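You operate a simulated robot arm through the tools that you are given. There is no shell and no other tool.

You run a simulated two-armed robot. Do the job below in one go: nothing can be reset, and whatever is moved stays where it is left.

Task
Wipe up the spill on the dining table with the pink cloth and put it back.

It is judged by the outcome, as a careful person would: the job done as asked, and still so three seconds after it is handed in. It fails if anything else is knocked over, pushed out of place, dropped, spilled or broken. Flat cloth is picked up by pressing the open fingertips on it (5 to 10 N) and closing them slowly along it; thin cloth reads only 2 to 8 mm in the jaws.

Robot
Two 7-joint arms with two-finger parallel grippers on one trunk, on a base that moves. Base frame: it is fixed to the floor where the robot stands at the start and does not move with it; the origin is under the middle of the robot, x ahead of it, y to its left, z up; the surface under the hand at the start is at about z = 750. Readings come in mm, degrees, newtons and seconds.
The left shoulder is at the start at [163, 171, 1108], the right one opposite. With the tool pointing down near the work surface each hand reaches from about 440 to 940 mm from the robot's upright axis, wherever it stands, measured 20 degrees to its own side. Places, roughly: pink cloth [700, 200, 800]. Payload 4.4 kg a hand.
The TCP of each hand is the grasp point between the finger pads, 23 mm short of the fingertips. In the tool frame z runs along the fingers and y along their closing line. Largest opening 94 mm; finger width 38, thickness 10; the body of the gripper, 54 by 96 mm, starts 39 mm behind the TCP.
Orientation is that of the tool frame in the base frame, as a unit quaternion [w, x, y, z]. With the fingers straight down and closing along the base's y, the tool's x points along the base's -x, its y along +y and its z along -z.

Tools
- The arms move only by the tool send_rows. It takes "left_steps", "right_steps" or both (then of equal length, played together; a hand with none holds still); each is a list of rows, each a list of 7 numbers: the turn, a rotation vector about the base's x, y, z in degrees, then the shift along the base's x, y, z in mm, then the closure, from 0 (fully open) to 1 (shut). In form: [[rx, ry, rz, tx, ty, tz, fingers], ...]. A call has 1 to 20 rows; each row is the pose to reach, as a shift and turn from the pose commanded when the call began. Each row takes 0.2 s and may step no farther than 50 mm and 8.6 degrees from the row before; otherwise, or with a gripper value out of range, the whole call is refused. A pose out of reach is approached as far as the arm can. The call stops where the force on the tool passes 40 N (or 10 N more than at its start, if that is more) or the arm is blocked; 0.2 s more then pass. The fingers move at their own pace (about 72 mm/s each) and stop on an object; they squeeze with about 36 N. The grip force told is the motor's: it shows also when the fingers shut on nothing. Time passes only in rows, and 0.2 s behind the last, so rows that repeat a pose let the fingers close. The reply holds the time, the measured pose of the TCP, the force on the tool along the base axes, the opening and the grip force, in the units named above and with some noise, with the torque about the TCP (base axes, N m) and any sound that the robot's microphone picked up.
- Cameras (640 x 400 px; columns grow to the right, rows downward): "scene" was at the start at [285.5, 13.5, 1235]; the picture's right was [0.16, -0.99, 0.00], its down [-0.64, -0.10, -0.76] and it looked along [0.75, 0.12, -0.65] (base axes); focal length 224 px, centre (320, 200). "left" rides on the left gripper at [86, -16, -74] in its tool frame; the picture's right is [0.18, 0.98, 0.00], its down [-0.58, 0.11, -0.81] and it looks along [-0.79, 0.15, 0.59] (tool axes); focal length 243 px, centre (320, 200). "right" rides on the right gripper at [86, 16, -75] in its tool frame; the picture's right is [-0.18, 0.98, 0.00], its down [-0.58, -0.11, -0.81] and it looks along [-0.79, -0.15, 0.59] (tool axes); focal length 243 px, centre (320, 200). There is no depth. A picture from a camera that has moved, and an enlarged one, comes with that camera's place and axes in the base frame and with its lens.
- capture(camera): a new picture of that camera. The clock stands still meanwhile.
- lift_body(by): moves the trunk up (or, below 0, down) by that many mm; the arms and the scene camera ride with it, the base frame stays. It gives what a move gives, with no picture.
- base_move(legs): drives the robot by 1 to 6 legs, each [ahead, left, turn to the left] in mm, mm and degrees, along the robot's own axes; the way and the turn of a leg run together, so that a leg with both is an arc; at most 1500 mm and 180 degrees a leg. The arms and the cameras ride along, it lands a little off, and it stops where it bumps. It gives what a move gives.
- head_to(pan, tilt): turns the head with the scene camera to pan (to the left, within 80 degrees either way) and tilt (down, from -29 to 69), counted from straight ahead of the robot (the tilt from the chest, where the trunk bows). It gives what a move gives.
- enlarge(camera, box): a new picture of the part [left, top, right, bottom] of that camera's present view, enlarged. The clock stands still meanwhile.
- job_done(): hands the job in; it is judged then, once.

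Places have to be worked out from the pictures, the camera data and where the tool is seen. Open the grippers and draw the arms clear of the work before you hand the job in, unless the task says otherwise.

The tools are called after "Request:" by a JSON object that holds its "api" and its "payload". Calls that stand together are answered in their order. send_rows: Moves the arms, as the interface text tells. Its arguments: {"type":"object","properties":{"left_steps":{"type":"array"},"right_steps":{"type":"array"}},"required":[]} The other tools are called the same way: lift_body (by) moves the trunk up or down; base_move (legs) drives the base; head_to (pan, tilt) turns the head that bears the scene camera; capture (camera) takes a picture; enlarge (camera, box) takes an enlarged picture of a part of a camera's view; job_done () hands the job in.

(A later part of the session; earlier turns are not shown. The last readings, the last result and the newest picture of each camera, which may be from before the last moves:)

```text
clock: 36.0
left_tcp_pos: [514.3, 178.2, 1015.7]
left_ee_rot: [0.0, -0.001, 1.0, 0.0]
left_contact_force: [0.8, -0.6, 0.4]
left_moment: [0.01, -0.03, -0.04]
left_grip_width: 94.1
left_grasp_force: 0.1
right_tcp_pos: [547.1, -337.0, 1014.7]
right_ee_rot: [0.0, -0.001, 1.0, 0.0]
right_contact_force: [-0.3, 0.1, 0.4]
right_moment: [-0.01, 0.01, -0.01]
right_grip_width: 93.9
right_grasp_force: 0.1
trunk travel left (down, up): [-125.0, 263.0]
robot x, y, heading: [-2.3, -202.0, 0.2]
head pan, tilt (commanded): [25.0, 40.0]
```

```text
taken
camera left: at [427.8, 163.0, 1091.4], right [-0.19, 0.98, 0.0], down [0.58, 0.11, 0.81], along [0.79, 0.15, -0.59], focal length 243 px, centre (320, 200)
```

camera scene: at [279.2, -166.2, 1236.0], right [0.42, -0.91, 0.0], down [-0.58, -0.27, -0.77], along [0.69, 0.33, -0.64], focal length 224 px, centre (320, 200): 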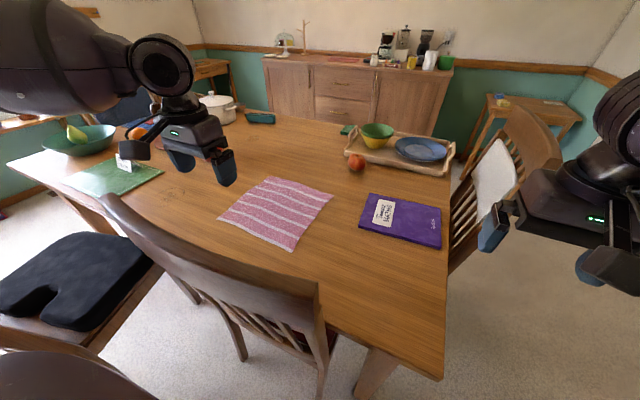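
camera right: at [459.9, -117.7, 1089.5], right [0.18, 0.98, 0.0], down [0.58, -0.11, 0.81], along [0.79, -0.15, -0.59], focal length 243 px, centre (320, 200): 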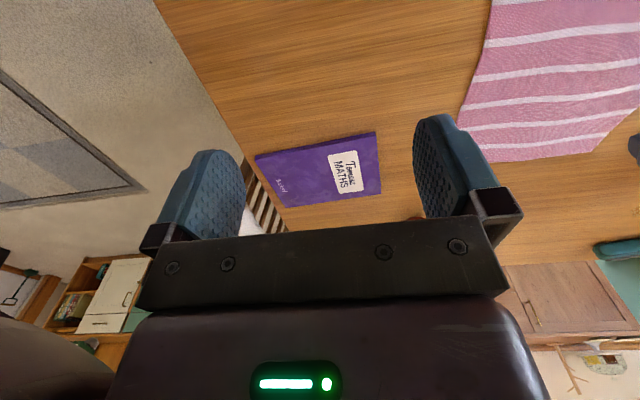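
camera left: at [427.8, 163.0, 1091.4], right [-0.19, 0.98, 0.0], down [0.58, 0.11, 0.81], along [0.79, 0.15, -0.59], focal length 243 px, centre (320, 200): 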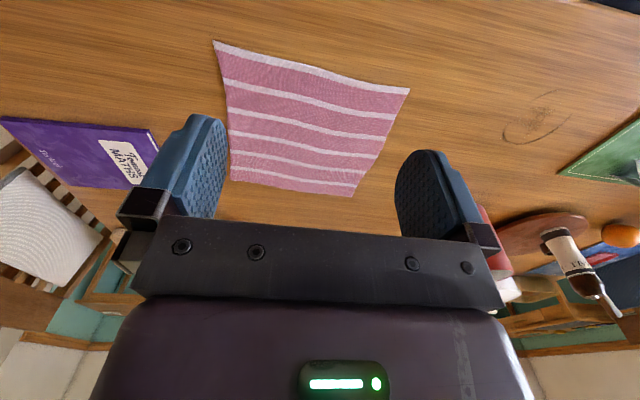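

One row was a little too long, so nothing moved. I'll send the same path with smaller steps.

Request:
{"api": "send_rows", "payload": {"left_steps": [[0, 0, 0, 40, 12, 0, 0], [0, 0, 0, 80, 24, 0, 0], [0, 0, 0, 115, 36, -15, 0], [0, 0, 0, 145, 46, -40, 0], [0, 0, 0, 175, 55, -70, 0], [0, 0, 0, 195, 60, -105, 0], [0, 0, 0, 201, 62, -140, 0], [0, 0, 0, 201, 62, -170, 0], [0, 0, 0, 201, 62, -185, 0], [0, 0, 0, 201, 62, -185, 0]]}}

Request:
{"api": "capture", "payload": {"camera": "scene"}}

Request:
{"api": "capture", "payload": {"camera": "left"}}

```text
clock: 38.2
left_tcp_pos: [712.5, 241.4, 833.1]
left_ee_rot: [0.0, -0.001, 1.0, -0.001]
left_contact_force: [-0.4, -0.2, 0.4]
left_moment: [-0.01, 0.02, 0.01]
left_grip_width: 94.2
left_grasp_force: 0.1
right_tcp_pos: [547.8, -335.4, 1016.8]
right_ee_rot: [-0.001, -0.002, 1.0, 0.0]
right_contact_force: [-1.1, 0.4, -0.1]
right_moment: [-0.05, 0.01, -0.03]
right_grip_width: 94.0
right_grasp_force: 0.1
trunk travel left (down, up): [-125.0, 263.0]
robot x, y, heading: [0.0, -206.3, 0.1]
head pan, tilt (commanded): [25.0, 40.0]
```

```text
taken
camera scene: at [279.0, -166.3, 1236.1], right [0.42, -0.91, 0.0], down [-0.58, -0.27, -0.77], along [0.69, 0.33, -0.64], focal length 224 px, centre (320, 200)
```

scene: 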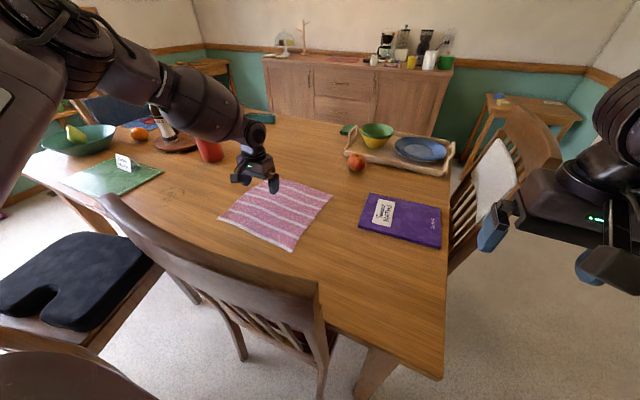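

```text
taken
camera left: at [626.8, 225.0, 906.8], right [-0.19, 0.98, 0.0], down [0.58, 0.11, 0.81], along [0.79, 0.15, -0.59], focal length 243 px, centre (320, 200)
```

left: 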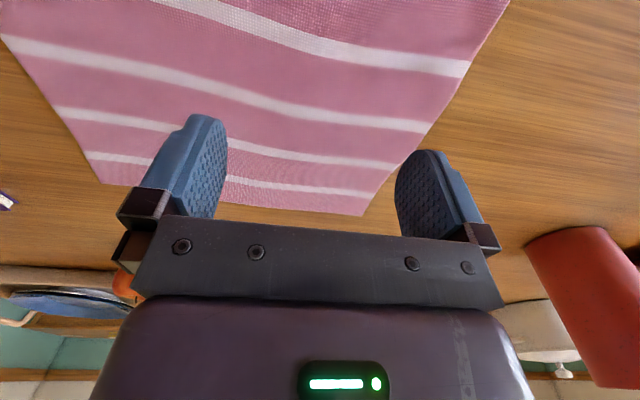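

The hand is above [712,241] with both fingertips over the cloth, the left one about 30 mm inside its left edge. I'll lower to just above the surface.

Request:
{"api": "send_rows", "payload": {"left_steps": [[0, 0, 0, 0, 0, -25, 0], [0, 0, 0, 0, 0, -45, 0], [0, 0, 0, 0, 0, -52, 0], [0, 0, 0, 0, 0, -52, 0]]}}

Request:
{"api": "send_rows", "payload": {"left_steps": [[0, 0, 0, 0, 0, -2, 0], [0, 0, 0, 0, 0, -4, 0], [0, 0, 0, 0, 0, -5, 0], [0, 0, 0, 0, 0, -5, 0]]}}

```text
clock: 39.2
left_tcp_pos: [707.9, 240.6, 783.3]
left_ee_rot: [0.001, -0.001, 1.0, 0.0]
left_contact_force: [0.1, -0.5, -0.1]
left_moment: [0.0, 0.02, 0.01]
left_grip_width: 94.0
left_grasp_force: 0.0
left hand out of reach, approached as far as the arm can: row 3, 4
right_tcp_pos: [548.8, -336.5, 1014.7]
right_ee_rot: [0.0, 0.0, 1.0, -0.001]
right_contact_force: [-0.4, -0.5, -0.4]
right_moment: [0.01, 0.0, 0.02]
right_grip_width: 93.9
right_grasp_force: 0.2
trunk travel left (down, up): [-125.0, 263.0]
robot x, y, heading: [0.6, -200.7, 0.1]
head pan, tilt (commanded): [25.0, 40.0]
```

```text
clock: 40.2
left_tcp_pos: [706.5, 242.5, 782.0]
left_ee_rot: [0.0, -0.001, 1.0, 0.0]
left_contact_force: [0.4, 0.0, 0.9]
left_moment: [0.02, -0.03, -0.01]
left_grip_width: 93.9
left_grasp_force: 0.1
left hand out of reach, approached as far as the arm can: row 2, 3, 4
right_tcp_pos: [548.5, -336.7, 1016.4]
right_ee_rot: [0.0, -0.001, 1.0, 0.0]
right_contact_force: [0.1, 0.0, -0.6]
right_moment: [0.0, -0.01, 0.04]
right_grip_width: 94.2
right_grasp_force: 0.0
trunk travel left (down, up): [-125.0, 263.0]
robot x, y, heading: [3.5, -202.5, 0.3]
head pan, tilt (commanded): [25.0, 40.0]
```

The hand stopped at z≈782 against a joint limit, about 9 mm short of the cloth. Tilting the fingers forward about the y axis keeps both tips level, so I'll test whether that frees it.

Request:
{"api": "send_rows", "payload": {"left_steps": [[0, -5, 0, 0, 0, 5, 0], [0, -10, 0, 0, 0, 5, 0], [0, -15, 0, 0, 0, 5, 0], [0, -15, 0, 0, 0, 0, 0], [0, -15, 0, 0, 0, 0, 0]]}}

```text
clock: 41.4
left_tcp_pos: [705.1, 242.1, 781.1]
left_ee_rot: [0.131, -0.001, 0.991, 0.0]
left_contact_force: [-0.3, -0.7, 0.4]
left_moment: [0.03, 0.0, -0.02]
left_grip_width: 94.3
left_grasp_force: 0.1
right_tcp_pos: [547.1, -335.5, 1015.1]
right_ee_rot: [-0.001, -0.001, 1.0, 0.0]
right_contact_force: [0.2, -0.3, 0.6]
right_moment: [-0.03, 0.0, 0.02]
right_grip_width: 94.0
right_grasp_force: 0.0
trunk travel left (down, up): [-125.0, 263.0]
robot x, y, heading: [-4.4, -204.4, 0.2]
head pan, tilt (commanded): [25.0, 40.0]
```

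With a 15° forward tilt the pose is in reach. I'll go down in small steps to feel the cloth.

Request:
{"api": "send_rows", "payload": {"left_steps": [[0, 0, 0, 4, 0, -2, 0], [0, 0, 0, 4, 0, -4, 0], [0, 0, 0, 4, 0, -6, 0], [0, 0, 0, 4, 0, -6, 0]]}}

```text
clock: 42.4
left_tcp_pos: [711.1, 240.5, 778.5]
left_ee_rot: [0.133, -0.001, 0.991, 0.0]
left_contact_force: [2.4, 3.1, 16.7]
left_moment: [0.14, 0.12, -0.09]
left_grip_width: 94.1
left_grasp_force: 0.1
right_tcp_pos: [545.8, -337.8, 1016.7]
right_ee_rot: [0.001, -0.001, 1.0, 0.0]
right_contact_force: [0.1, 0.6, -0.1]
right_moment: [0.03, -0.02, -0.03]
right_grip_width: 94.0
right_grasp_force: 0.0
trunk travel left (down, up): [-125.0, 263.0]
robot x, y, heading: [0.6, -205.4, 0.1]
head pan, tilt (commanded): [25.0, 40.0]
```

Contact: 16.7 N at z≈778.5, a bit more than the advised 5–10 N. I'll ease up about 2 mm.

Request:
{"api": "send_rows", "payload": {"left_steps": [[0, 0, 0, 0, 0, 1, 0], [0, 0, 0, 0, 0, 2, 0], [0, 0, 0, 0, 0, 2, 0]]}}

```text
clock: 43.2
left_tcp_pos: [708.9, 240.5, 778.9]
left_ee_rot: [0.131, -0.001, 0.991, 0.0]
left_contact_force: [1.7, -1.5, 14.8]
left_moment: [0.03, 0.08, -0.01]
left_grip_width: 94.1
left_grasp_force: 0.1
right_tcp_pos: [546.7, -336.4, 1014.8]
right_ee_rot: [0.0, -0.001, 1.0, 0.0]
right_contact_force: [0.6, 0.5, -0.1]
right_moment: [-0.01, 0.02, 0.02]
right_grip_width: 93.9
right_grasp_force: 0.1
trunk travel left (down, up): [-125.0, 263.0]
robot x, y, heading: [-0.6, -203.8, 0.3]
head pan, tilt (commanded): [25.0, 40.0]
```

Request:
{"api": "send_rows", "payload": {"left_steps": [[0, 0, 0, 0, 0, 1.5, 0], [0, 0, 0, 0, 0, 2.5, 0], [0, 0, 0, 0, 0, 2.5, 0]]}}

```text
clock: 44.0
left_tcp_pos: [707.9, 242.8, 779.4]
left_ee_rot: [0.129, -0.001, 0.992, -0.001]
left_contact_force: [-0.8, -0.6, 1.9]
left_moment: [-0.03, 0.0, 0.01]
left_grip_width: 93.9
left_grasp_force: 0.0
right_tcp_pos: [547.4, -336.2, 1014.8]
right_ee_rot: [0.001, -0.001, 1.0, 0.0]
right_contact_force: [0.2, -1.2, -0.1]
right_moment: [-0.01, 0.0, 0.0]
right_grip_width: 93.9
right_grasp_force: 0.1
trunk travel left (down, up): [-125.0, 263.0]
robot x, y, heading: [-1.1, -200.2, 0.0]
head pan, tilt (commanded): [25.0, 40.0]
```

The force is now about 2 N. I'll press 1.3 mm deeper, to about 8 N, and close the fingers slowly.

Request:
{"api": "send_rows", "payload": {"left_steps": [[0, 0, 0, 0, 0, -1.3, 0], [0, 0, 0, 0, 0, -1.3, 0.05], [0, 0, 0, 0, 0, -1.3, 0.1], [0, 0, 0, 0, 0, -1.3, 0.15], [0, 0, 0, 0, 0, -1.3, 0.2], [0, 0, 0, 0, 0, -1.3, 0.25], [0, 0, 0, 0, 0, -1.3, 0.3]]}}

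Request:
{"api": "capture", "payload": {"camera": "left"}}

```text
clock: 45.6
left_tcp_pos: [710.5, 241.8, 778.6]
left_ee_rot: [0.131, 0.0, 0.991, -0.001]
left_contact_force: [-0.5, -0.1, 0.8]
left_moment: [0.01, 0.02, 0.02]
left_grip_width: 65.9
left_grasp_force: 0.1
right_tcp_pos: [548.0, -336.4, 1015.4]
right_ee_rot: [0.0, -0.001, 1.0, 0.0]
right_contact_force: [0.2, -0.2, 0.1]
right_moment: [0.0, 0.02, -0.02]
right_grip_width: 94.1
right_grasp_force: 0.1
trunk travel left (down, up): [-125.0, 263.0]
robot x, y, heading: [2.0, -205.0, -0.2]
head pan, tilt (commanded): [25.0, 40.0]
```

```text
taken
camera left: at [608.1, 225.6, 827.8], right [-0.18, 0.98, -0.05], down [0.35, 0.11, 0.93], along [0.92, 0.15, -0.37], focal length 243 px, centre (320, 200)
```

left: 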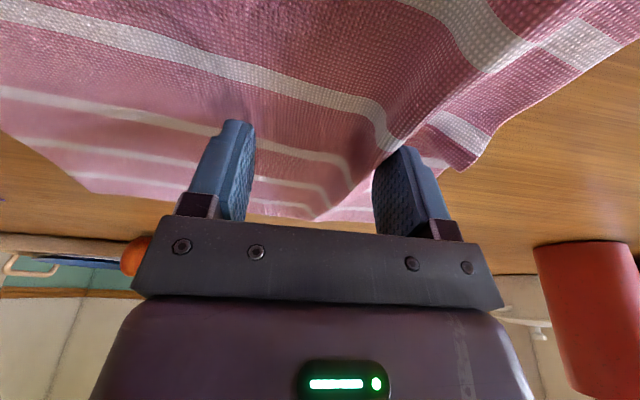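

The cloth is starting to fold near the left finger, but the pressure has dropped to about 1 N. I'll press 1.5 mm more and keep closing slowly.

Request:
{"api": "send_rows", "payload": {"left_steps": [[0, 0, 0, 0, 0, -1.0, 0.3], [0, 0, 0, 0, 0, -1.5, 0.3], [0, 0, 0, 0, 0, -1.5, 0.35], [0, 0, 0, 0, 0, -1.5, 0.4], [0, 0, 0, 0, 0, -1.5, 0.45], [0, 0, 0, 0, 0, -1.5, 0.5]]}}

Request:
{"api": "capture", "payload": {"camera": "left"}}

```text
clock: 47.0
left_tcp_pos: [711.4, 242.5, 778.7]
left_ee_rot: [0.13, 0.0, 0.991, 0.0]
left_contact_force: [1.3, 0.0, 7.8]
left_moment: [0.0, 0.02, 0.03]
left_grip_width: 46.3
left_grasp_force: 0.2
right_tcp_pos: [546.7, -336.3, 1016.3]
right_ee_rot: [0.001, -0.002, 1.0, 0.0]
right_contact_force: [0.3, 0.4, 0.5]
right_moment: [-0.02, 0.02, -0.01]
right_grip_width: 93.8
right_grasp_force: 0.0
trunk travel left (down, up): [-125.0, 263.0]
robot x, y, heading: [-2.3, -202.2, 0.4]
head pan, tilt (commanded): [25.0, 40.0]
```

```text
taken
camera left: at [608.8, 226.0, 827.3], right [-0.18, 0.98, -0.05], down [0.35, 0.11, 0.93], along [0.92, 0.15, -0.36], focal length 243 px, centre (320, 200)
```

left: 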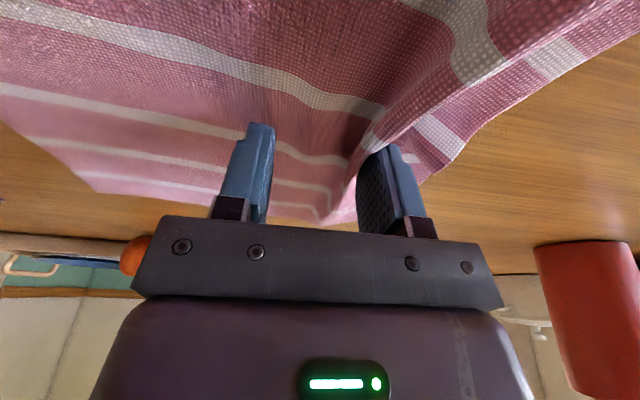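

The force is 7.8 N and a fold is rising between the fingers. I'll keep closing slowly.

Request:
{"api": "send_rows", "payload": {"left_steps": [[0, 0, 0, 0, 0, -0.3, 0.55], [0, 0, 0, 0, 0, -0.3, 0.6], [0, 0, 0, 0, 0, -0.5, 0.65], [0, 0, 0, 0, 0, -0.5, 0.7], [0, 0, 0, 0, 0, -0.5, 0.75]]}}

Request:
{"api": "capture", "payload": {"camera": "left"}}

```text
clock: 48.2
left_tcp_pos: [710.2, 241.0, 778.2]
left_ee_rot: [0.132, -0.001, 0.991, 0.0]
left_contact_force: [0.3, 0.6, 13.6]
left_moment: [-0.01, 0.15, -0.01]
left_grip_width: 22.3
left_grasp_force: 0.0
right_tcp_pos: [547.4, -337.4, 1016.1]
right_ee_rot: [0.0, -0.001, 1.0, 0.0]
right_contact_force: [-0.8, -0.2, 0.5]
right_moment: [0.0, 0.03, -0.02]
right_grip_width: 94.2
right_grasp_force: 0.0
trunk travel left (down, up): [-125.0, 263.0]
robot x, y, heading: [-2.3, -200.2, 0.2]
head pan, tilt (commanded): [25.0, 40.0]
```

```text
taken
camera left: at [608.3, 225.5, 827.1], right [-0.18, 0.98, -0.05], down [0.35, 0.11, 0.93], along [0.92, 0.15, -0.36], focal length 243 px, centre (320, 200)
```

left: 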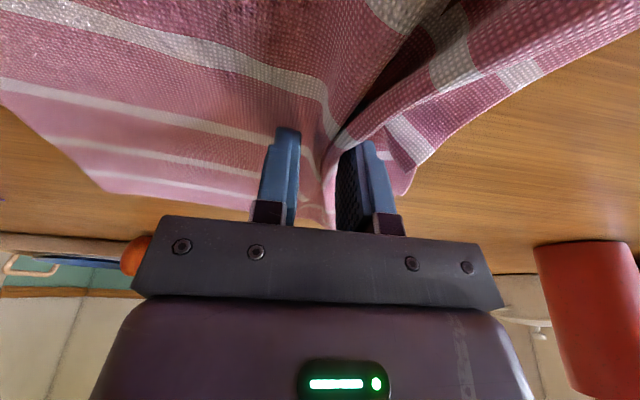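

The fold is between the fingers now. I'll finish closing and let the grip settle.

Request:
{"api": "send_rows", "payload": {"left_steps": [[0, 0, 0, 0, 0, 0.5, 0.8], [0, 0, 0, 0, 0, 0.8, 0.86], [0, 0, 0, 0, 0, 0.8, 0.92], [0, 0, 0, 0, 0, 0.8, 1], [0, 0, 0, 0, 0, 0.8, 1], [0, 0, 0, 0, 0, 0.8, 1]]}}

Request:
{"api": "capture", "payload": {"camera": "left"}}

Request:
{"api": "capture", "payload": {"camera": "scene"}}

```text
clock: 49.6
left_tcp_pos: [708.2, 242.2, 777.5]
left_ee_rot: [0.13, -0.002, 0.991, 0.0]
left_contact_force: [-0.4, 0.1, 10.2]
left_moment: [-0.02, 0.15, 0.03]
left_grip_width: 3.3
left_grasp_force: 35.6
right_tcp_pos: [547.9, -336.2, 1015.4]
right_ee_rot: [0.0, -0.001, 1.0, -0.001]
right_contact_force: [0.6, -0.2, -0.1]
right_moment: [0.01, -0.02, 0.01]
right_grip_width: 94.0
right_grasp_force: 0.0
trunk travel left (down, up): [-125.0, 263.0]
robot x, y, heading: [0.1, -203.8, 0.1]
head pan, tilt (commanded): [25.0, 40.0]
```

```text
taken
camera left: at [607.8, 225.9, 827.4], right [-0.18, 0.98, -0.05], down [0.35, 0.11, 0.93], along [0.92, 0.15, -0.37], focal length 243 px, centre (320, 200)
```

left: 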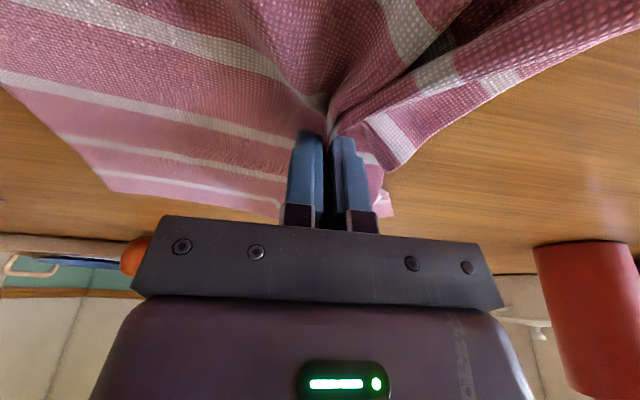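

```text
taken
camera scene: at [278.3, -166.8, 1236.2], right [0.42, -0.91, 0.0], down [-0.58, -0.27, -0.77], along [0.69, 0.33, -0.64], focal length 224 px, centre (320, 200)
```

scene: 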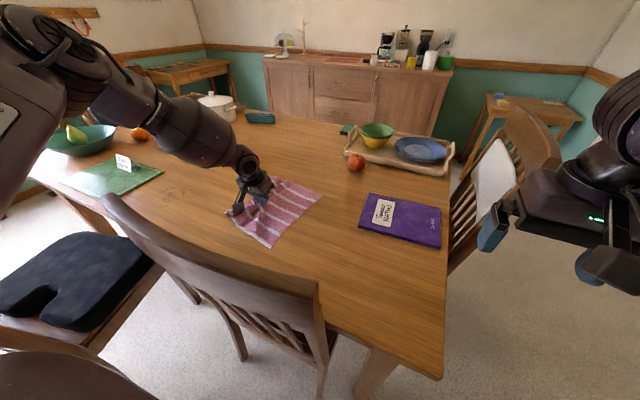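

Grip reads 3.3 mm at 35.6 N, so the cloth is held. I'll lift it straight up and check.

Request:
{"api": "send_rows", "payload": {"left_steps": [[0, 0, 0, 0, 0, 15, 1], [0, 0, 0, 0, 0, 35, 1], [0, 0, 0, 0, 0, 60, 1], [0, 0, 0, 0, 0, 90, 1], [0, 0, 0, -10, 0, 120, 1], [0, 0, 0, -20, 0, 150, 1], [0, 0, 0, -30, 0, 180, 1], [0, 0, 0, -40, 0, 210, 1], [0, 0, 0, -40, 0, 210, 1]]}}

Request:
{"api": "capture", "payload": {"camera": "scene"}}

Request:
{"api": "capture", "payload": {"camera": "left"}}

```text
clock: 51.6
left_tcp_pos: [671.9, 238.9, 986.5]
left_ee_rot: [0.13, -0.001, 0.992, 0.001]
left_contact_force: [0.2, 0.0, 0.2]
left_moment: [-0.01, 0.03, -0.01]
left_grip_width: 3.5
left_grasp_force: 36.0
right_tcp_pos: [548.0, -335.7, 1014.6]
right_ee_rot: [0.0, 0.0, 1.0, -0.001]
right_contact_force: [0.4, -0.7, 0.4]
right_moment: [-0.02, -0.03, 0.02]
right_grip_width: 93.9
right_grasp_force: 0.0
trunk travel left (down, up): [-125.0, 263.0]
robot x, y, heading: [-1.8, -203.4, 0.1]
head pan, tilt (commanded): [25.0, 40.0]
```

```text
taken
camera scene: at [279.8, -166.2, 1235.6], right [0.42, -0.91, 0.0], down [-0.58, -0.27, -0.77], along [0.69, 0.32, -0.64], focal length 224 px, centre (320, 200)
```

scene: 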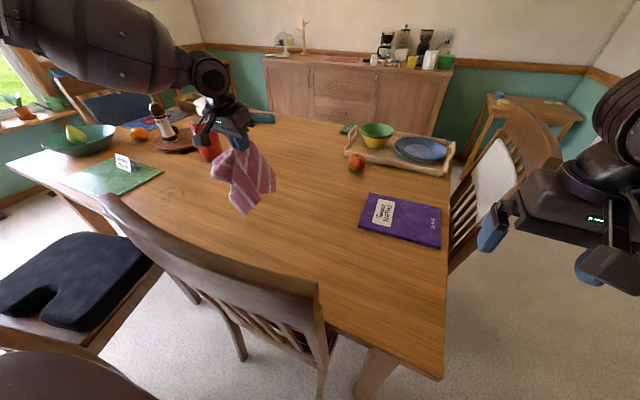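

```text
taken
camera left: at [570.1, 222.6, 1036.1], right [-0.18, 0.98, -0.05], down [0.35, 0.11, 0.93], along [0.92, 0.15, -0.37], focal length 243 px, centre (320, 200)
```

left: 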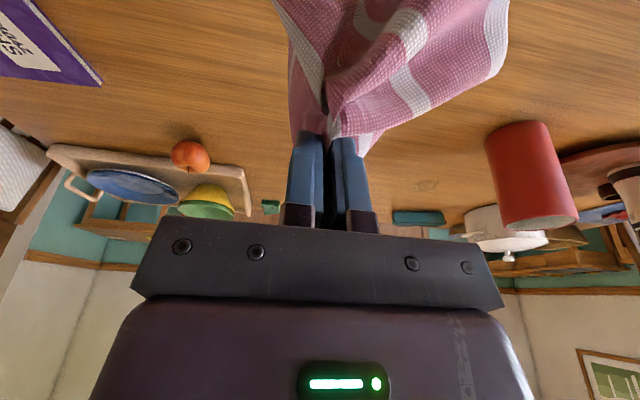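

The cloth hangs well from the left hand. The far patch shows near pixel (428,185) in the left view, so I'll zoom in on it at this grazing angle, and on the near ring in the scene view.

Request:
{"api": "enlarge", "payload": {"camera": "left", "box": [395, 165, 459, 205]}}

Request:
{"api": "enlarge", "payload": {"camera": "scene", "box": [140, 175, 204, 215]}}

```text
10.00 times, centred on (427, 185) of left
camera zoom: at [570.1, 222.6, 1036.1], right [-0.18, 0.98, -0.05], down [0.35, 0.11, 0.93], along [0.92, 0.15, -0.37], focal length 2426 px, centre (-750, 350)
```

zoom: 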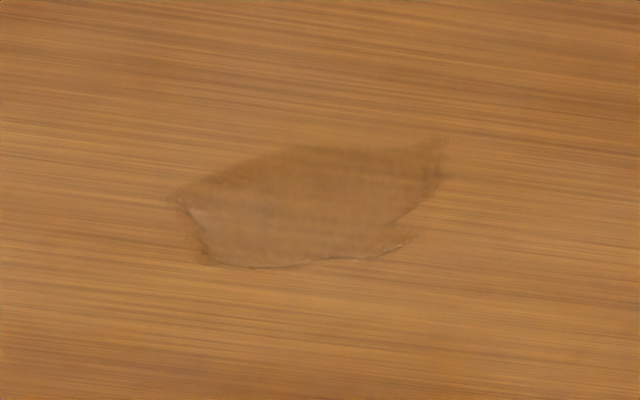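

```text
10.00 times, centred on (172, 195) of scene
camera zoom: at [279.8, -166.2, 1235.6], right [0.42, -0.91, 0.0], down [-0.58, -0.27, -0.77], along [0.69, 0.32, -0.64], focal length 2236 px, centre (1800, 250)
```

zoom: 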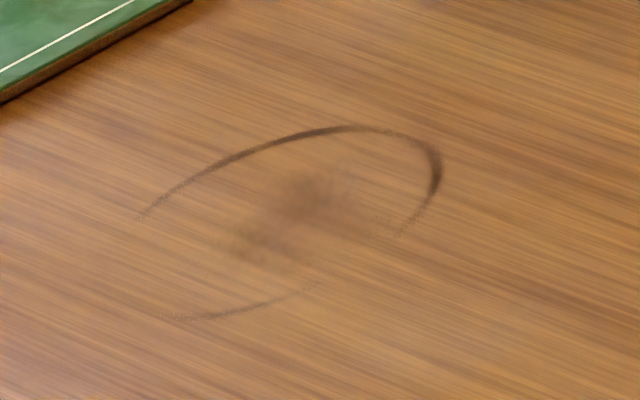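

At the grazing angle the far patch shows a glossy, sheen-edged film, so it is the wet spill (about x 1057–1134, y 557–624). The ring is flat and matte, an old mark in the wood. The spill can only be reached from behind the table, so I'll raise and tuck the hand with the cloth before driving round the right end.

Request:
{"api": "send_rows", "payload": {"left_steps": [[0, 0, 0, 0, 0, 40, 1], [0, 3, 0, -10, 0, 80, 1], [0, 6, 0, -30, 0, 115, 1], [0, 9, 0, -60, -10, 140, 1], [0, 12, 0, -95, -20, 150, 1], [0, 15, 0, -130, -30, 150, 1], [0, 15, 0, -150, -40, 150, 1], [0, 15, 0, -150, -40, 150, 1]]}}

Request:
{"api": "lift_body", "payload": {"by": 150}}

Request:
{"api": "head_to", "payload": {"pan": -70, "tilt": 35}}

Request:
{"api": "capture", "payload": {"camera": "scene"}}

```text
clock: 53.4
left_tcp_pos: [520.8, 200.7, 1137.8]
left_ee_rot: [0.0, -0.001, 1.0, 0.001]
left_contact_force: [-0.6, 0.3, -0.4]
left_moment: [-0.01, 0.03, 0.0]
left_grip_width: 3.5
left_grasp_force: 36.2
right_tcp_pos: [548.5, -337.0, 1015.6]
right_ee_rot: [-0.001, -0.001, 1.0, 0.0]
right_contact_force: [0.2, -0.3, 0.4]
right_moment: [-0.03, 0.01, -0.01]
right_grip_width: 93.9
right_grasp_force: 0.0
trunk travel left (down, up): [-125.0, 263.0]
robot x, y, heading: [2.4, -202.2, -0.0]
head pan, tilt (commanded): [25.0, 40.0]
```

```text
clock: 55.1
left_tcp_pos: [521.5, 201.8, 1285.9]
left_ee_rot: [-0.001, -0.001, 1.0, 0.0]
left_contact_force: [0.3, 0.7, 0.2]
left_moment: [-0.02, 0.0, -0.03]
left_grip_width: 3.2
left_grasp_force: 36.1
right_tcp_pos: [548.6, -336.2, 1165.8]
right_ee_rot: [0.0, -0.001, 1.0, 0.0]
right_contact_force: [0.2, 0.3, 0.3]
right_moment: [0.02, 0.0, -0.03]
right_grip_width: 93.8
right_grasp_force: 0.1
trunk travel left (down, up): [-275.0, 113.0]
robot x, y, heading: [1.4, -203.5, 0.0]
head pan, tilt (commanded): [25.0, 40.0]
```

```text
clock: 56.8
left_tcp_pos: [520.0, 201.6, 1287.5]
left_ee_rot: [0.0, -0.001, 1.0, 0.0]
left_contact_force: [0.3, 0.6, -0.7]
left_moment: [-0.05, -0.01, -0.03]
left_grip_width: 3.5
left_grasp_force: 36.1
right_tcp_pos: [549.3, -335.5, 1164.2]
right_ee_rot: [0.001, -0.001, 1.0, 0.001]
right_contact_force: [0.4, -1.2, -0.2]
right_moment: [0.0, 0.02, 0.04]
right_grip_width: 94.0
right_grasp_force: 0.1
trunk travel left (down, up): [-275.0, 113.0]
robot x, y, heading: [4.3, -202.9, 0.3]
head pan, tilt (commanded): [-70.0, 35.0]
```

```text
taken
camera scene: at [104.7, -285.2, 1410.7], right [-0.94, -0.34, 0.0], down [-0.2, 0.54, -0.82], along [0.28, -0.77, -0.57], focal length 224 px, centre (320, 200)
```

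scene: 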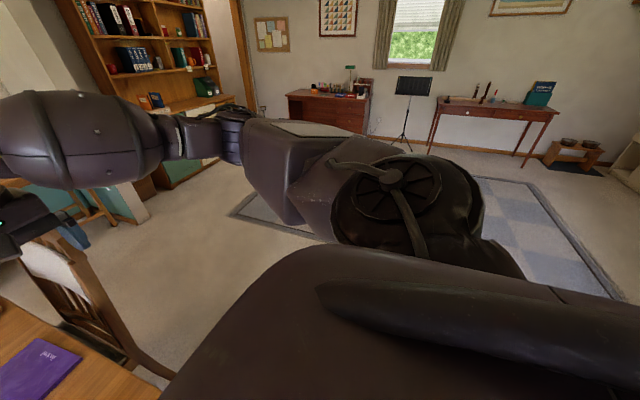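

The floor to the right is clear as far as the rug edge at y≈−1600. I'll drive about 920 mm to the right.

Request:
{"api": "base_move", "payload": {"legs": [[0, -920, 0]]}}

Request:
{"api": "head_to", "payload": {"pan": 0, "tilt": 40}}

Request:
{"api": "capture", "payload": {"camera": "scene"}}

```text
clock: 65.2
left_tcp_pos: [520.1, -727.9, 1285.4]
left_ee_rot: [0.0, 0.01, 1.0, 0.0]
left_contact_force: [-0.2, -0.3, -0.2]
left_moment: [-0.04, -0.01, -0.01]
left_grip_width: 3.6
left_grasp_force: 36.1
right_tcp_pos: [536.6, -1265.8, 1164.9]
right_ee_rot: [-0.001, 0.01, 1.0, 0.0]
right_contact_force: [0.2, 0.8, -0.4]
right_moment: [-0.02, -0.03, 0.02]
right_grip_width: 94.0
right_grasp_force: 0.0
trunk travel left (down, up): [-275.0, 113.0]
robot x, y, heading: [-10.2, -1116.7, -1.2]
head pan, tilt (commanded): [-70.0, 35.0]
```

```text
clock: 66.7
left_tcp_pos: [520.5, -728.2, 1286.7]
left_ee_rot: [0.0, 0.01, 1.0, -0.001]
left_contact_force: [0.6, 0.0, -0.3]
left_moment: [-0.01, -0.02, 0.01]
left_grip_width: 3.6
left_grasp_force: 36.0
right_tcp_pos: [536.5, -1266.5, 1165.5]
right_ee_rot: [0.001, 0.01, 1.0, 0.001]
right_contact_force: [0.5, 0.7, -1.0]
right_moment: [0.02, 0.0, 0.02]
right_grip_width: 93.8
right_grasp_force: 0.0
trunk travel left (down, up): [-275.0, 113.0]
robot x, y, heading: [-9.9, -1120.5, -1.0]
head pan, tilt (commanded): [0.0, 40.0]
```

```text
taken
camera scene: at [150.7, -1123.6, 1403.2], right [-0.02, -1.0, 0.0], down [-0.64, 0.01, -0.77], along [0.77, -0.02, -0.64], focal length 224 px, centre (320, 200)
```

scene: 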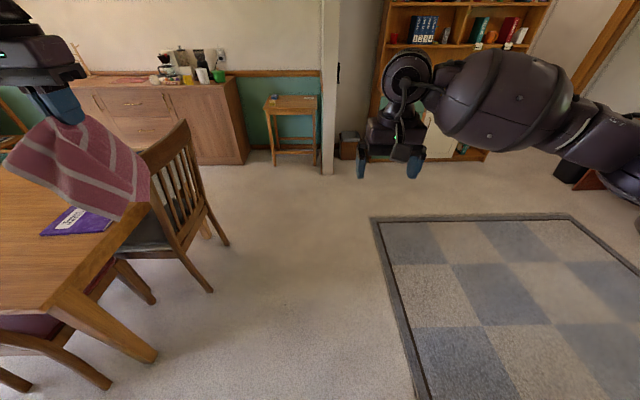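

Clear view: the right-end chair's legs are at about y≈−430, the small side table starts at x≈2510, and the sideboard front is at x≈2540. I'll drive ahead about 1650 mm in two legs, straightening the heading, then look.

Request:
{"api": "base_move", "payload": {"legs": [[1000, 15, 1.1], [650, 0, 0]]}}

Request:
{"api": "head_to", "payload": {"pan": 60, "tilt": 40}}

Request:
{"api": "capture", "payload": {"camera": "scene"}}

```text
clock: 74.9
left_tcp_pos: [2128.4, -695.4, 1287.0]
left_ee_rot: [-0.001, -0.002, 1.0, 0.0]
left_contact_force: [0.2, -0.5, -0.5]
left_moment: [0.02, 0.0, 0.0]
left_grip_width: 3.2
left_grasp_force: 36.5
right_tcp_pos: [2158.2, -1233.8, 1166.1]
right_ee_rot: [0.0, -0.002, 1.0, 0.0]
right_contact_force: [0.3, 1.2, 0.6]
right_moment: [0.04, 0.01, 0.0]
right_grip_width: 94.3
right_grasp_force: 0.0
trunk travel left (down, up): [-275.0, 113.0]
robot x, y, heading: [1609.0, -1103.7, 0.2]
head pan, tilt (commanded): [0.0, 40.0]
```

```text
clock: 76.2
left_tcp_pos: [2127.0, -694.9, 1289.2]
left_ee_rot: [0.0, -0.004, 1.0, 0.001]
left_contact_force: [0.6, 0.0, 0.2]
left_moment: [-0.01, 0.04, 0.01]
left_grip_width: 3.1
left_grasp_force: 36.1
right_tcp_pos: [2157.3, -1232.6, 1164.7]
right_ee_rot: [-0.001, -0.002, 1.0, 0.0]
right_contact_force: [-0.8, -0.7, 0.5]
right_moment: [-0.02, 0.02, -0.01]
right_grip_width: 94.0
right_grasp_force: 0.1
trunk travel left (down, up): [-275.0, 113.0]
robot x, y, heading: [1608.8, -1103.1, 0.3]
head pan, tilt (commanded): [60.0, 40.0]
```

```text
taken
camera scene: at [1726.4, -1027.8, 1403.1], right [0.87, -0.5, 0.0], down [-0.32, -0.56, -0.77], along [0.38, 0.67, -0.64], focal length 224 px, centre (320, 200)
```

scene: 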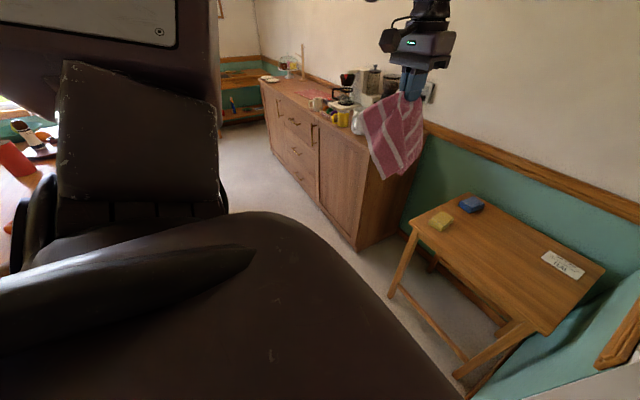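

The sideboard front is at x≈2495 and the side table front at x≈2475, so there is enough room. I'll turn 90° left in place and then look along the gap behind the table.

Request:
{"api": "base_move", "payload": {"legs": [[0, 0, 90]]}}

Request:
{"api": "head_to", "payload": {"pan": 0, "tilt": 35}}

Request:
{"api": "capture", "payload": {"camera": "scene"}}

```text
clock: 80.4
left_tcp_pos: [1206.1, -581.7, 1287.3]
left_ee_rot: [0.0, 0.708, -0.707, 0.0]
left_contact_force: [-0.3, -0.2, -0.4]
left_moment: [-0.01, 0.01, -0.06]
left_grip_width: 3.3
left_grasp_force: 35.5
right_tcp_pos: [1744.3, -554.2, 1165.7]
right_ee_rot: [0.0, 0.708, -0.706, 0.0]
right_contact_force: [0.8, -0.3, -0.1]
right_moment: [0.01, 0.0, -0.02]
right_grip_width: 94.1
right_grasp_force: 0.0
trunk travel left (down, up): [-275.0, 113.0]
robot x, y, heading: [1611.2, -1101.9, 89.9]
head pan, tilt (commanded): [60.0, 40.0]
```

```text
clock: 81.7
left_tcp_pos: [1205.8, -582.8, 1288.2]
left_ee_rot: [-0.001, 0.708, -0.707, -0.001]
left_contact_force: [0.2, -0.4, -1.0]
left_moment: [-0.01, -0.03, -0.03]
left_grip_width: 3.4
left_grasp_force: 36.4
right_tcp_pos: [1743.9, -555.2, 1166.5]
right_ee_rot: [0.0, -0.707, 0.707, 0.0]
right_contact_force: [0.3, -0.2, 0.3]
right_moment: [-0.02, 0.04, 0.02]
right_grip_width: 94.2
right_grasp_force: 0.0
trunk travel left (down, up): [-275.0, 113.0]
robot x, y, heading: [1609.6, -1102.0, 89.9]
head pan, tilt (commanded): [0.0, 35.0]
```

```text
taken
camera scene: at [1608.0, -938.0, 1410.7], right [1.0, 0.0, 0.0], down [0.0, -0.57, -0.82], along [0.0, 0.82, -0.57], focal length 224 px, centre (320, 200)
```

scene: 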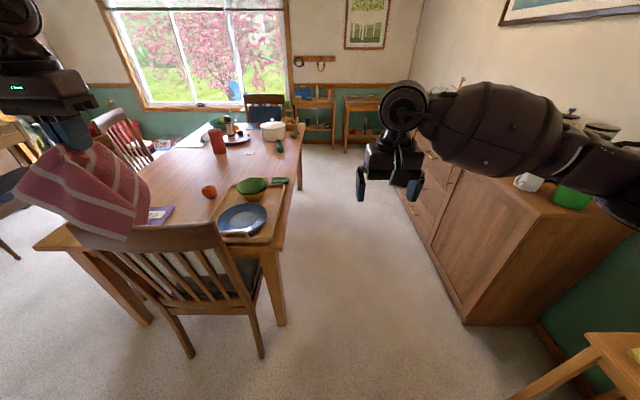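

The gap behind the table is clear, with the table's far edge at x≈1450 and the sideboard at x≈2500. To keep my right elbow away from the sideboard items, I'll raise the trunk a little, turn a further 45° to face the table diagonally, and then strafe along.

Request:
{"api": "lift_body", "payload": {"by": 80}}

Request:
{"api": "base_move", "payload": {"legs": [[0, 0, 45]]}}

Request:
{"api": "base_move", "payload": {"legs": [[255, -665, 0]]}}

Request:
{"api": "head_to", "payload": {"pan": -40, "tilt": 40}}

Request:
{"api": "capture", "payload": {"camera": "scene"}}

```text
clock: 82.9
left_tcp_pos: [1205.3, -582.4, 1367.0]
left_ee_rot: [0.001, 0.708, -0.706, 0.0]
left_contact_force: [0.2, -0.1, 0.3]
left_moment: [-0.02, -0.03, -0.08]
left_grip_width: 3.4
left_grasp_force: 36.1
right_tcp_pos: [1742.6, -554.1, 1246.4]
right_ee_rot: [0.0, 0.707, -0.707, 0.001]
right_contact_force: [-0.6, 0.3, -1.0]
right_moment: [-0.03, 0.03, 0.01]
right_grip_width: 94.3
right_grasp_force: 0.1
trunk travel left (down, up): [-355.0, 33.0]
robot x, y, heading: [1609.0, -1104.7, 89.8]
head pan, tilt (commanded): [0.0, 35.0]
```

```text
clock: 85.3
left_tcp_pos: [957.4, -1013.8, 1366.4]
left_ee_rot: [-0.001, 0.922, -0.387, -0.001]
left_contact_force: [-0.2, -0.6, -0.6]
left_moment: [-0.01, 0.01, -0.03]
left_grip_width: 3.3
left_grasp_force: 35.6
right_tcp_pos: [1322.1, -617.4, 1246.0]
right_ee_rot: [0.0, 0.922, -0.387, 0.001]
right_contact_force: [0.1, -0.5, -0.1]
right_moment: [0.02, 0.02, 0.01]
right_grip_width: 94.1
right_grasp_force: 0.1
trunk travel left (down, up): [-355.0, 33.0]
robot x, y, heading: [1609.7, -1101.2, 134.6]
head pan, tilt (commanded): [0.0, 35.0]
```

```text
clock: 91.7
left_tcp_pos: [1262.6, -356.4, 1367.0]
left_ee_rot: [0.0, 0.921, -0.389, 0.0]
left_contact_force: [-1.1, -0.6, 0.0]
left_moment: [0.01, -0.01, -0.04]
left_grip_width: 3.5
left_grasp_force: 35.8
right_tcp_pos: [1627.6, 37.1, 1246.0]
right_ee_rot: [0.0, 0.921, -0.389, 0.0]
right_contact_force: [-0.5, -0.3, 0.0]
right_moment: [-0.03, -0.01, 0.0]
right_grip_width: 94.4
right_grasp_force: 0.0
trunk travel left (down, up): [-355.0, 33.0]
robot x, y, heading: [1914.1, -448.7, 134.1]
head pan, tilt (commanded): [0.0, 35.0]
```

```text
clock: 92.8
left_tcp_pos: [1261.2, -357.9, 1366.5]
left_ee_rot: [-0.001, 0.922, -0.388, 0.0]
left_contact_force: [-0.6, 1.1, -0.2]
left_moment: [0.01, -0.01, -0.06]
left_grip_width: 3.4
left_grasp_force: 36.1
right_tcp_pos: [1627.2, 36.6, 1245.7]
right_ee_rot: [0.0, 0.922, -0.388, 0.001]
right_contact_force: [-0.8, -0.6, -0.5]
right_moment: [0.0, -0.02, 0.01]
right_grip_width: 94.2
right_grasp_force: 0.1
trunk travel left (down, up): [-355.0, 33.0]
robot x, y, heading: [1912.4, -447.1, 134.2]
head pan, tilt (commanded): [-40.0, 40.0]
```

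```text
taken
camera scene: at [1866.9, -323.0, 1485.9], right [1.0, 0.08, 0.0], down [0.05, -0.64, -0.77], along [-0.06, 0.76, -0.64], focal length 224 px, centre (320, 200)
```

scene: 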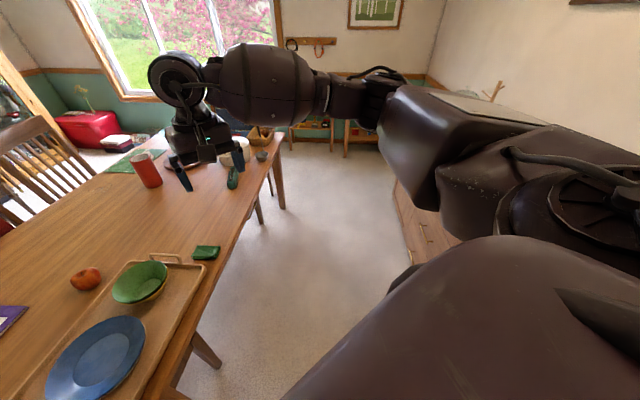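

The way is clear along the gap. I'll strafe on to about [1880, 470].

Request:
{"api": "base_move", "payload": {"legs": [[340, -308, 0], [340, -308, 0.5]]}}

Request:
{"api": "head_to", "payload": {"pan": 25, "tilt": 45}}

Request:
{"api": "capture", "payload": {"camera": "scene"}}

```text
clock: 98.9
left_tcp_pos: [1225.1, 541.6, 1367.0]
left_ee_rot: [-0.001, 0.923, -0.385, 0.001]
left_contact_force: [0.8, 0.4, -0.2]
left_moment: [-0.05, -0.01, -0.04]
left_grip_width: 3.6
left_grasp_force: 36.1
right_tcp_pos: [1587.5, 937.9, 1244.5]
right_ee_rot: [-0.001, 0.923, -0.385, 0.0]
right_contact_force: [0.1, 0.0, 0.4]
right_moment: [0.03, -0.01, 0.02]
right_grip_width: 93.9
right_grasp_force: 0.0
trunk travel left (down, up): [-355.0, 33.0]
robot x, y, heading: [1878.6, 451.6, 134.8]
head pan, tilt (commanded): [-40.0, 40.0]
```

```text
clock: 100.2
left_tcp_pos: [1224.4, 541.5, 1367.0]
left_ee_rot: [0.001, 0.923, -0.385, -0.001]
left_contact_force: [0.3, 0.0, 0.5]
left_moment: [-0.01, 0.02, -0.05]
left_grip_width: 3.4
left_grasp_force: 35.4
right_tcp_pos: [1588.1, 938.3, 1245.8]
right_ee_rot: [-0.001, 0.923, -0.386, 0.0]
right_contact_force: [0.1, 0.4, -1.2]
right_moment: [0.0, -0.02, 0.02]
right_grip_width: 94.1
right_grasp_force: 0.0
trunk travel left (down, up): [-355.0, 33.0]
robot x, y, heading: [1874.5, 452.7, 134.9]
head pan, tilt (commanded): [25.0, 45.0]
```

```text
taken
camera scene: at [1760.0, 523.6, 1478.6], right [0.35, 0.94, 0.0], down [0.66, -0.25, -0.71], along [-0.66, 0.25, -0.71], focal length 224 px, centre (320, 200)
```

scene: 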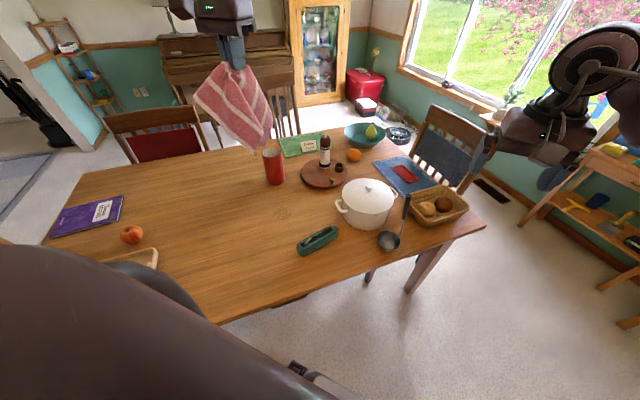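

I'm now behind the table at [1875,453]. The spill should be near pixel (281,214), so I'll zoom in and verify its place from this side.

Request:
{"api": "enlarge", "payload": {"camera": "scene", "box": [230, 175, 350, 250]}}

```text
5.33 times, centred on (290, 212) of scene
camera zoom: at [1760.0, 523.6, 1478.6], right [0.35, 0.94, 0.0], down [0.66, -0.25, -0.71], along [-0.66, 0.25, -0.71], focal length 1193 px, centre (480, 133)
```

zoom: 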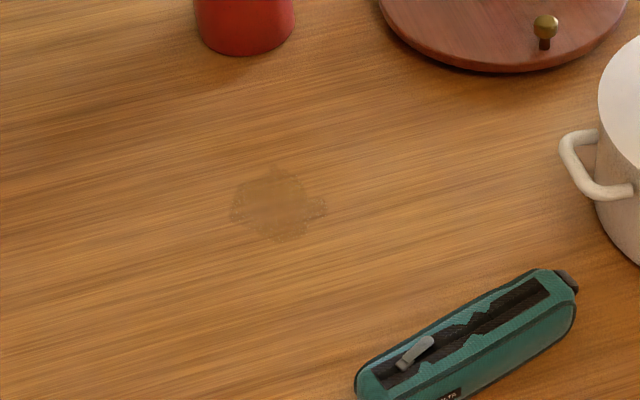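

The spill measures about [1100,594]. Its nearest neighbours are the red cup (edge x≈910), the pencil case (end at [1290,611]) and the pot handle, all about 190 mm away, and the −y side is free. I'll lower the trunk back to working height, with the hand still well above everything.

Request:
{"api": "lift_body", "payload": {"by": -230}}

Request:
{"api": "capture", "payload": {"camera": "scene"}}

Request:
{"api": "capture", "payload": {"camera": "left"}}

```text
clock: 102.7
left_tcp_pos: [1226.3, 541.0, 1138.4]
left_ee_rot: [0.0, 0.923, -0.384, -0.001]
left_contact_force: [-0.1, -1.4, 0.4]
left_moment: [0.02, 0.03, -0.07]
left_grip_width: 3.3
left_grasp_force: 35.7
right_tcp_pos: [1589.6, 938.5, 1017.5]
right_ee_rot: [-0.001, 0.923, -0.385, -0.001]
right_contact_force: [0.9, -0.2, 0.8]
right_moment: [-0.01, -0.04, -0.03]
right_grip_width: 94.1
right_grasp_force: 0.0
trunk travel left (down, up): [-125.0, 263.0]
robot x, y, heading: [1874.6, 458.2, 134.6]
head pan, tilt (commanded): [25.0, 45.0]
```

```text
taken
camera scene: at [1656.8, 627.9, 1229.3], right [0.35, 0.94, 0.0], down [0.66, -0.24, -0.71], along [-0.66, 0.25, -0.71], focal length 224 px, centre (320, 200)
```

scene: 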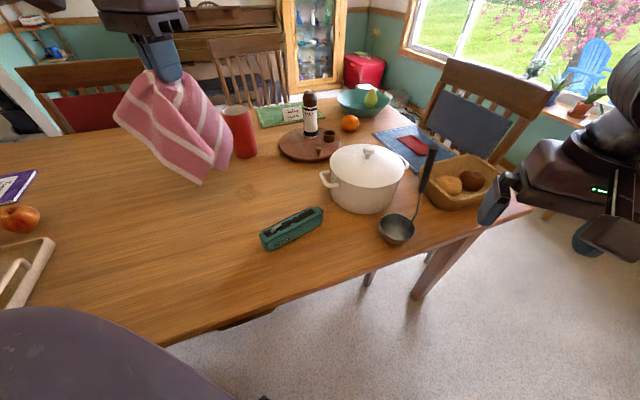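

```text
taken
camera left: at [1298.9, 490.7, 1212.4], right [-0.57, -0.82, 0.0], down [-0.48, 0.33, 0.81], along [-0.66, 0.46, -0.59], focal length 243 px, centre (320, 200)
```

left: 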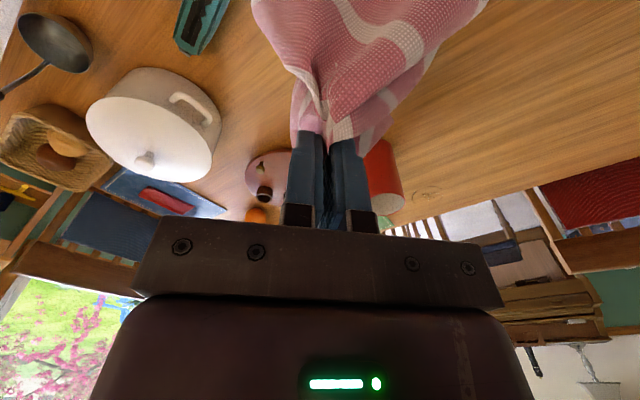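

The cloth hangs about 215 mm below the grip. I'll bring it down over the spill, tilted 15° toward the front of the arm, moving in +y as it lowers so that the loose end trails onto the free −y side.

Request:
{"api": "send_rows", "payload": {"left_steps": [[2.1, 2.1, 0, -25, -14, -26, 1], [4.3, 4.2, 0, -50, -28, -51, 1], [6.4, 6.3, 0, -76, -43, -77, 1], [8.5, 8.4, 0, -101, -57, -102, 1], [10.7, 10.5, 0, -126, -71, -128, 1], [10.7, 10.5, 0, -126, -50, -163, 1], [10.7, 10.5, 0, -126, -30, -198, 1], [10.7, 10.5, 0, -126, -9, -233, 1], [10.7, 10.5, 0, -126, 12, -268, 1], [10.7, 10.5, 0, -126, 33, -300, 1], [10.7, 10.5, 0, -126, 53, -325, 1], [10.7, 10.5, 0, -126, 53, -325, 1]]}}

Request:
{"api": "capture", "payload": {"camera": "scene"}}

Request:
{"api": "capture", "payload": {"camera": "left"}}

```text
clock: 105.2
left_tcp_pos: [1097.6, 595.1, 813.2]
left_ee_rot: [-0.051, 0.915, -0.382, -0.121]
left_contact_force: [0.6, -0.3, 0.1]
left_moment: [-0.01, 0.01, -0.06]
left_grip_width: 3.0
left_grasp_force: 36.0
right_tcp_pos: [1588.1, 938.9, 1016.4]
right_ee_rot: [0.001, 0.923, -0.385, 0.0]
right_contact_force: [-0.2, 0.1, -0.4]
right_moment: [0.01, -0.01, 0.02]
right_grip_width: 93.9
right_grasp_force: 0.1
trunk travel left (down, up): [-125.0, 263.0]
robot x, y, heading: [1879.7, 456.9, 134.6]
head pan, tilt (commanded): [25.0, 45.0]
```

```text
taken
camera scene: at [1656.3, 628.3, 1228.9], right [0.35, 0.94, 0.0], down [0.66, -0.24, -0.71], along [-0.66, 0.25, -0.71], focal length 224 px, centre (320, 200)
```

scene: 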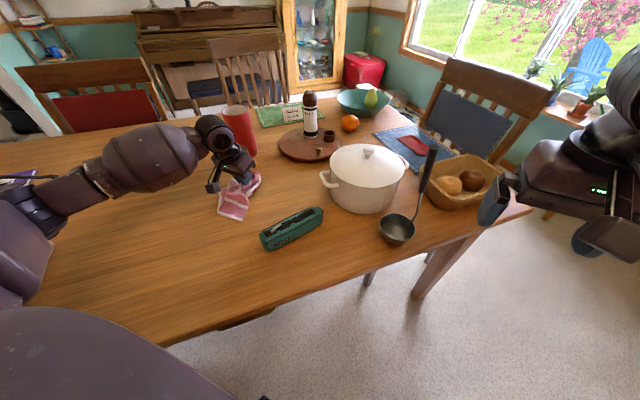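

```text
taken
camera left: at [1183.2, 533.2, 863.3], right [-0.57, -0.82, -0.05], down [-0.33, 0.17, 0.93], along [-0.75, 0.55, -0.37], focal length 243 px, centre (320, 200)
```

left: 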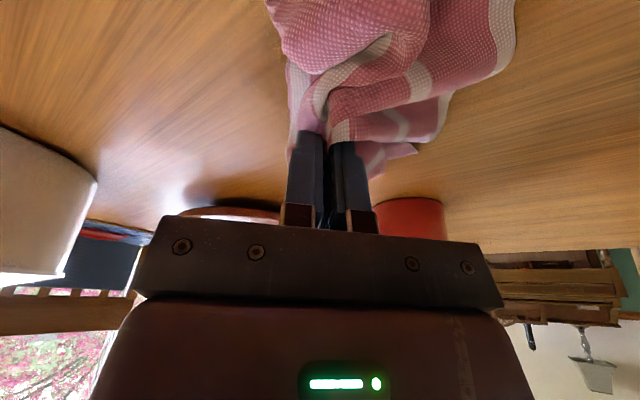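

The cloth lies partly on the table around the spill, trailing toward the free side. I'll lower the fingertips until there is light contact.

Request:
{"api": "send_rows", "payload": {"left_steps": [[0, 0, 0, 0, 0, -12, 1], [0, 0, 0, 0, 0, -22, 1], [0, 0, 0, 0, 0, -28, 1], [0, 0, 0, 0, 0, -31, 1], [0, 0, 0, 0, 0, -31, 1]]}}

```text
clock: 106.5
left_tcp_pos: [1098.8, 594.0, 782.1]
left_ee_rot: [-0.051, 0.915, -0.382, -0.12]
left_contact_force: [0.5, -0.3, 0.9]
left_moment: [0.01, 0.0, -0.03]
left_grip_width: 3.5
left_grasp_force: 36.2
right_tcp_pos: [1587.9, 939.0, 1015.5]
right_ee_rot: [0.0, 0.923, -0.385, 0.001]
right_contact_force: [0.1, 0.0, 1.0]
right_moment: [-0.03, 0.03, 0.01]
right_grip_width: 93.8
right_grasp_force: 0.0
trunk travel left (down, up): [-125.0, 263.0]
robot x, y, heading: [1875.8, 455.8, 134.8]
head pan, tilt (commanded): [25.0, 45.0]
```

Request:
{"api": "send_rows", "payload": {"left_steps": [[0, 0, 0, 0, 0, -2, 1], [0, 0, 0, 0, 0, -4, 1], [0, 0, 0, 0, 0, -5, 1], [0, 0, 0, 0, 0, -5, 1]]}}

```text
clock: 107.5
left_tcp_pos: [1098.2, 594.3, 780.3]
left_ee_rot: [-0.051, 0.915, -0.382, -0.123]
left_contact_force: [4.2, 1.0, 22.5]
left_moment: [-0.07, -0.25, -0.01]
left_grip_width: 3.5
left_grasp_force: 36.1
right_tcp_pos: [1591.0, 938.6, 1017.4]
right_ee_rot: [0.0, 0.923, -0.385, -0.001]
right_contact_force: [0.4, 0.3, -0.6]
right_moment: [-0.01, -0.01, -0.02]
right_grip_width: 94.0
right_grasp_force: 0.0
trunk travel left (down, up): [-125.0, 263.0]
robot x, y, heading: [1880.3, 455.6, 134.9]
head pan, tilt (commanded): [25.0, 45.0]
```

Contact is 22 N, a bit heavy, so I'll ease up 2 mm and begin a short wiping stroke, watching the forces.

Request:
{"api": "send_rows", "payload": {"left_steps": [[0, 0, 0, 0, 0, 2, 1], [0, 0, 0, -15, -20, 2, 1], [0, 0, 0, -30, -40, 2, 1], [0, 0, 0, -45, -45, 2, 1], [0, 0, 0, -45, -15, 2, 1], [0, 0, 0, -45, 15, 2, 1], [0, 0, 0, -45, 45, 2, 1]]}}

Request:
{"api": "capture", "payload": {"camera": "scene"}}

Request:
{"api": "capture", "payload": {"camera": "left"}}

```text
clock: 109.0
left_tcp_pos: [1052.8, 636.3, 779.6]
left_ee_rot: [-0.05, 0.915, -0.381, -0.121]
left_contact_force: [-2.3, -4.7, 16.5]
left_moment: [-0.26, -0.03, -0.09]
left_grip_width: 3.1
left_grasp_force: 36.3
right_tcp_pos: [1588.9, 939.3, 1016.6]
right_ee_rot: [0.0, 0.923, -0.385, -0.001]
right_contact_force: [-0.5, 1.1, -0.3]
right_moment: [-0.01, 0.0, 0.03]
right_grip_width: 94.1
right_grasp_force: 0.2
trunk travel left (down, up): [-125.0, 263.0]
robot x, y, heading: [1878.5, 452.3, 134.5]
head pan, tilt (commanded): [25.0, 45.0]
```

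```text
taken
camera scene: at [1657.7, 628.1, 1229.2], right [0.35, 0.94, 0.0], down [0.66, -0.24, -0.71], along [-0.66, 0.25, -0.71], focal length 224 px, centre (320, 200)
```

scene: 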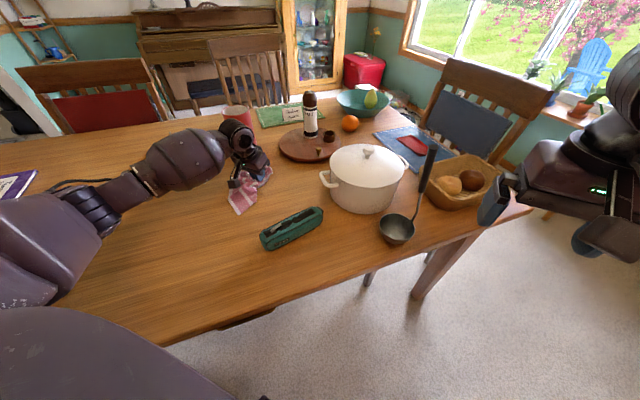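

```text
taken
camera left: at [1138.6, 576.5, 828.7], right [-0.57, -0.82, -0.05], down [-0.32, 0.17, 0.93], along [-0.75, 0.55, -0.36], focal length 243 px, centre (320, 200)
```

left: 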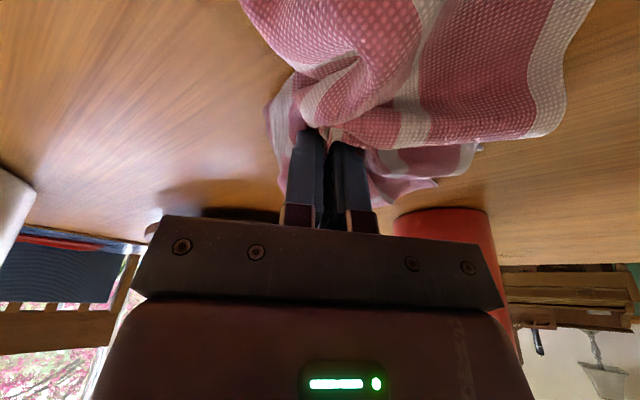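

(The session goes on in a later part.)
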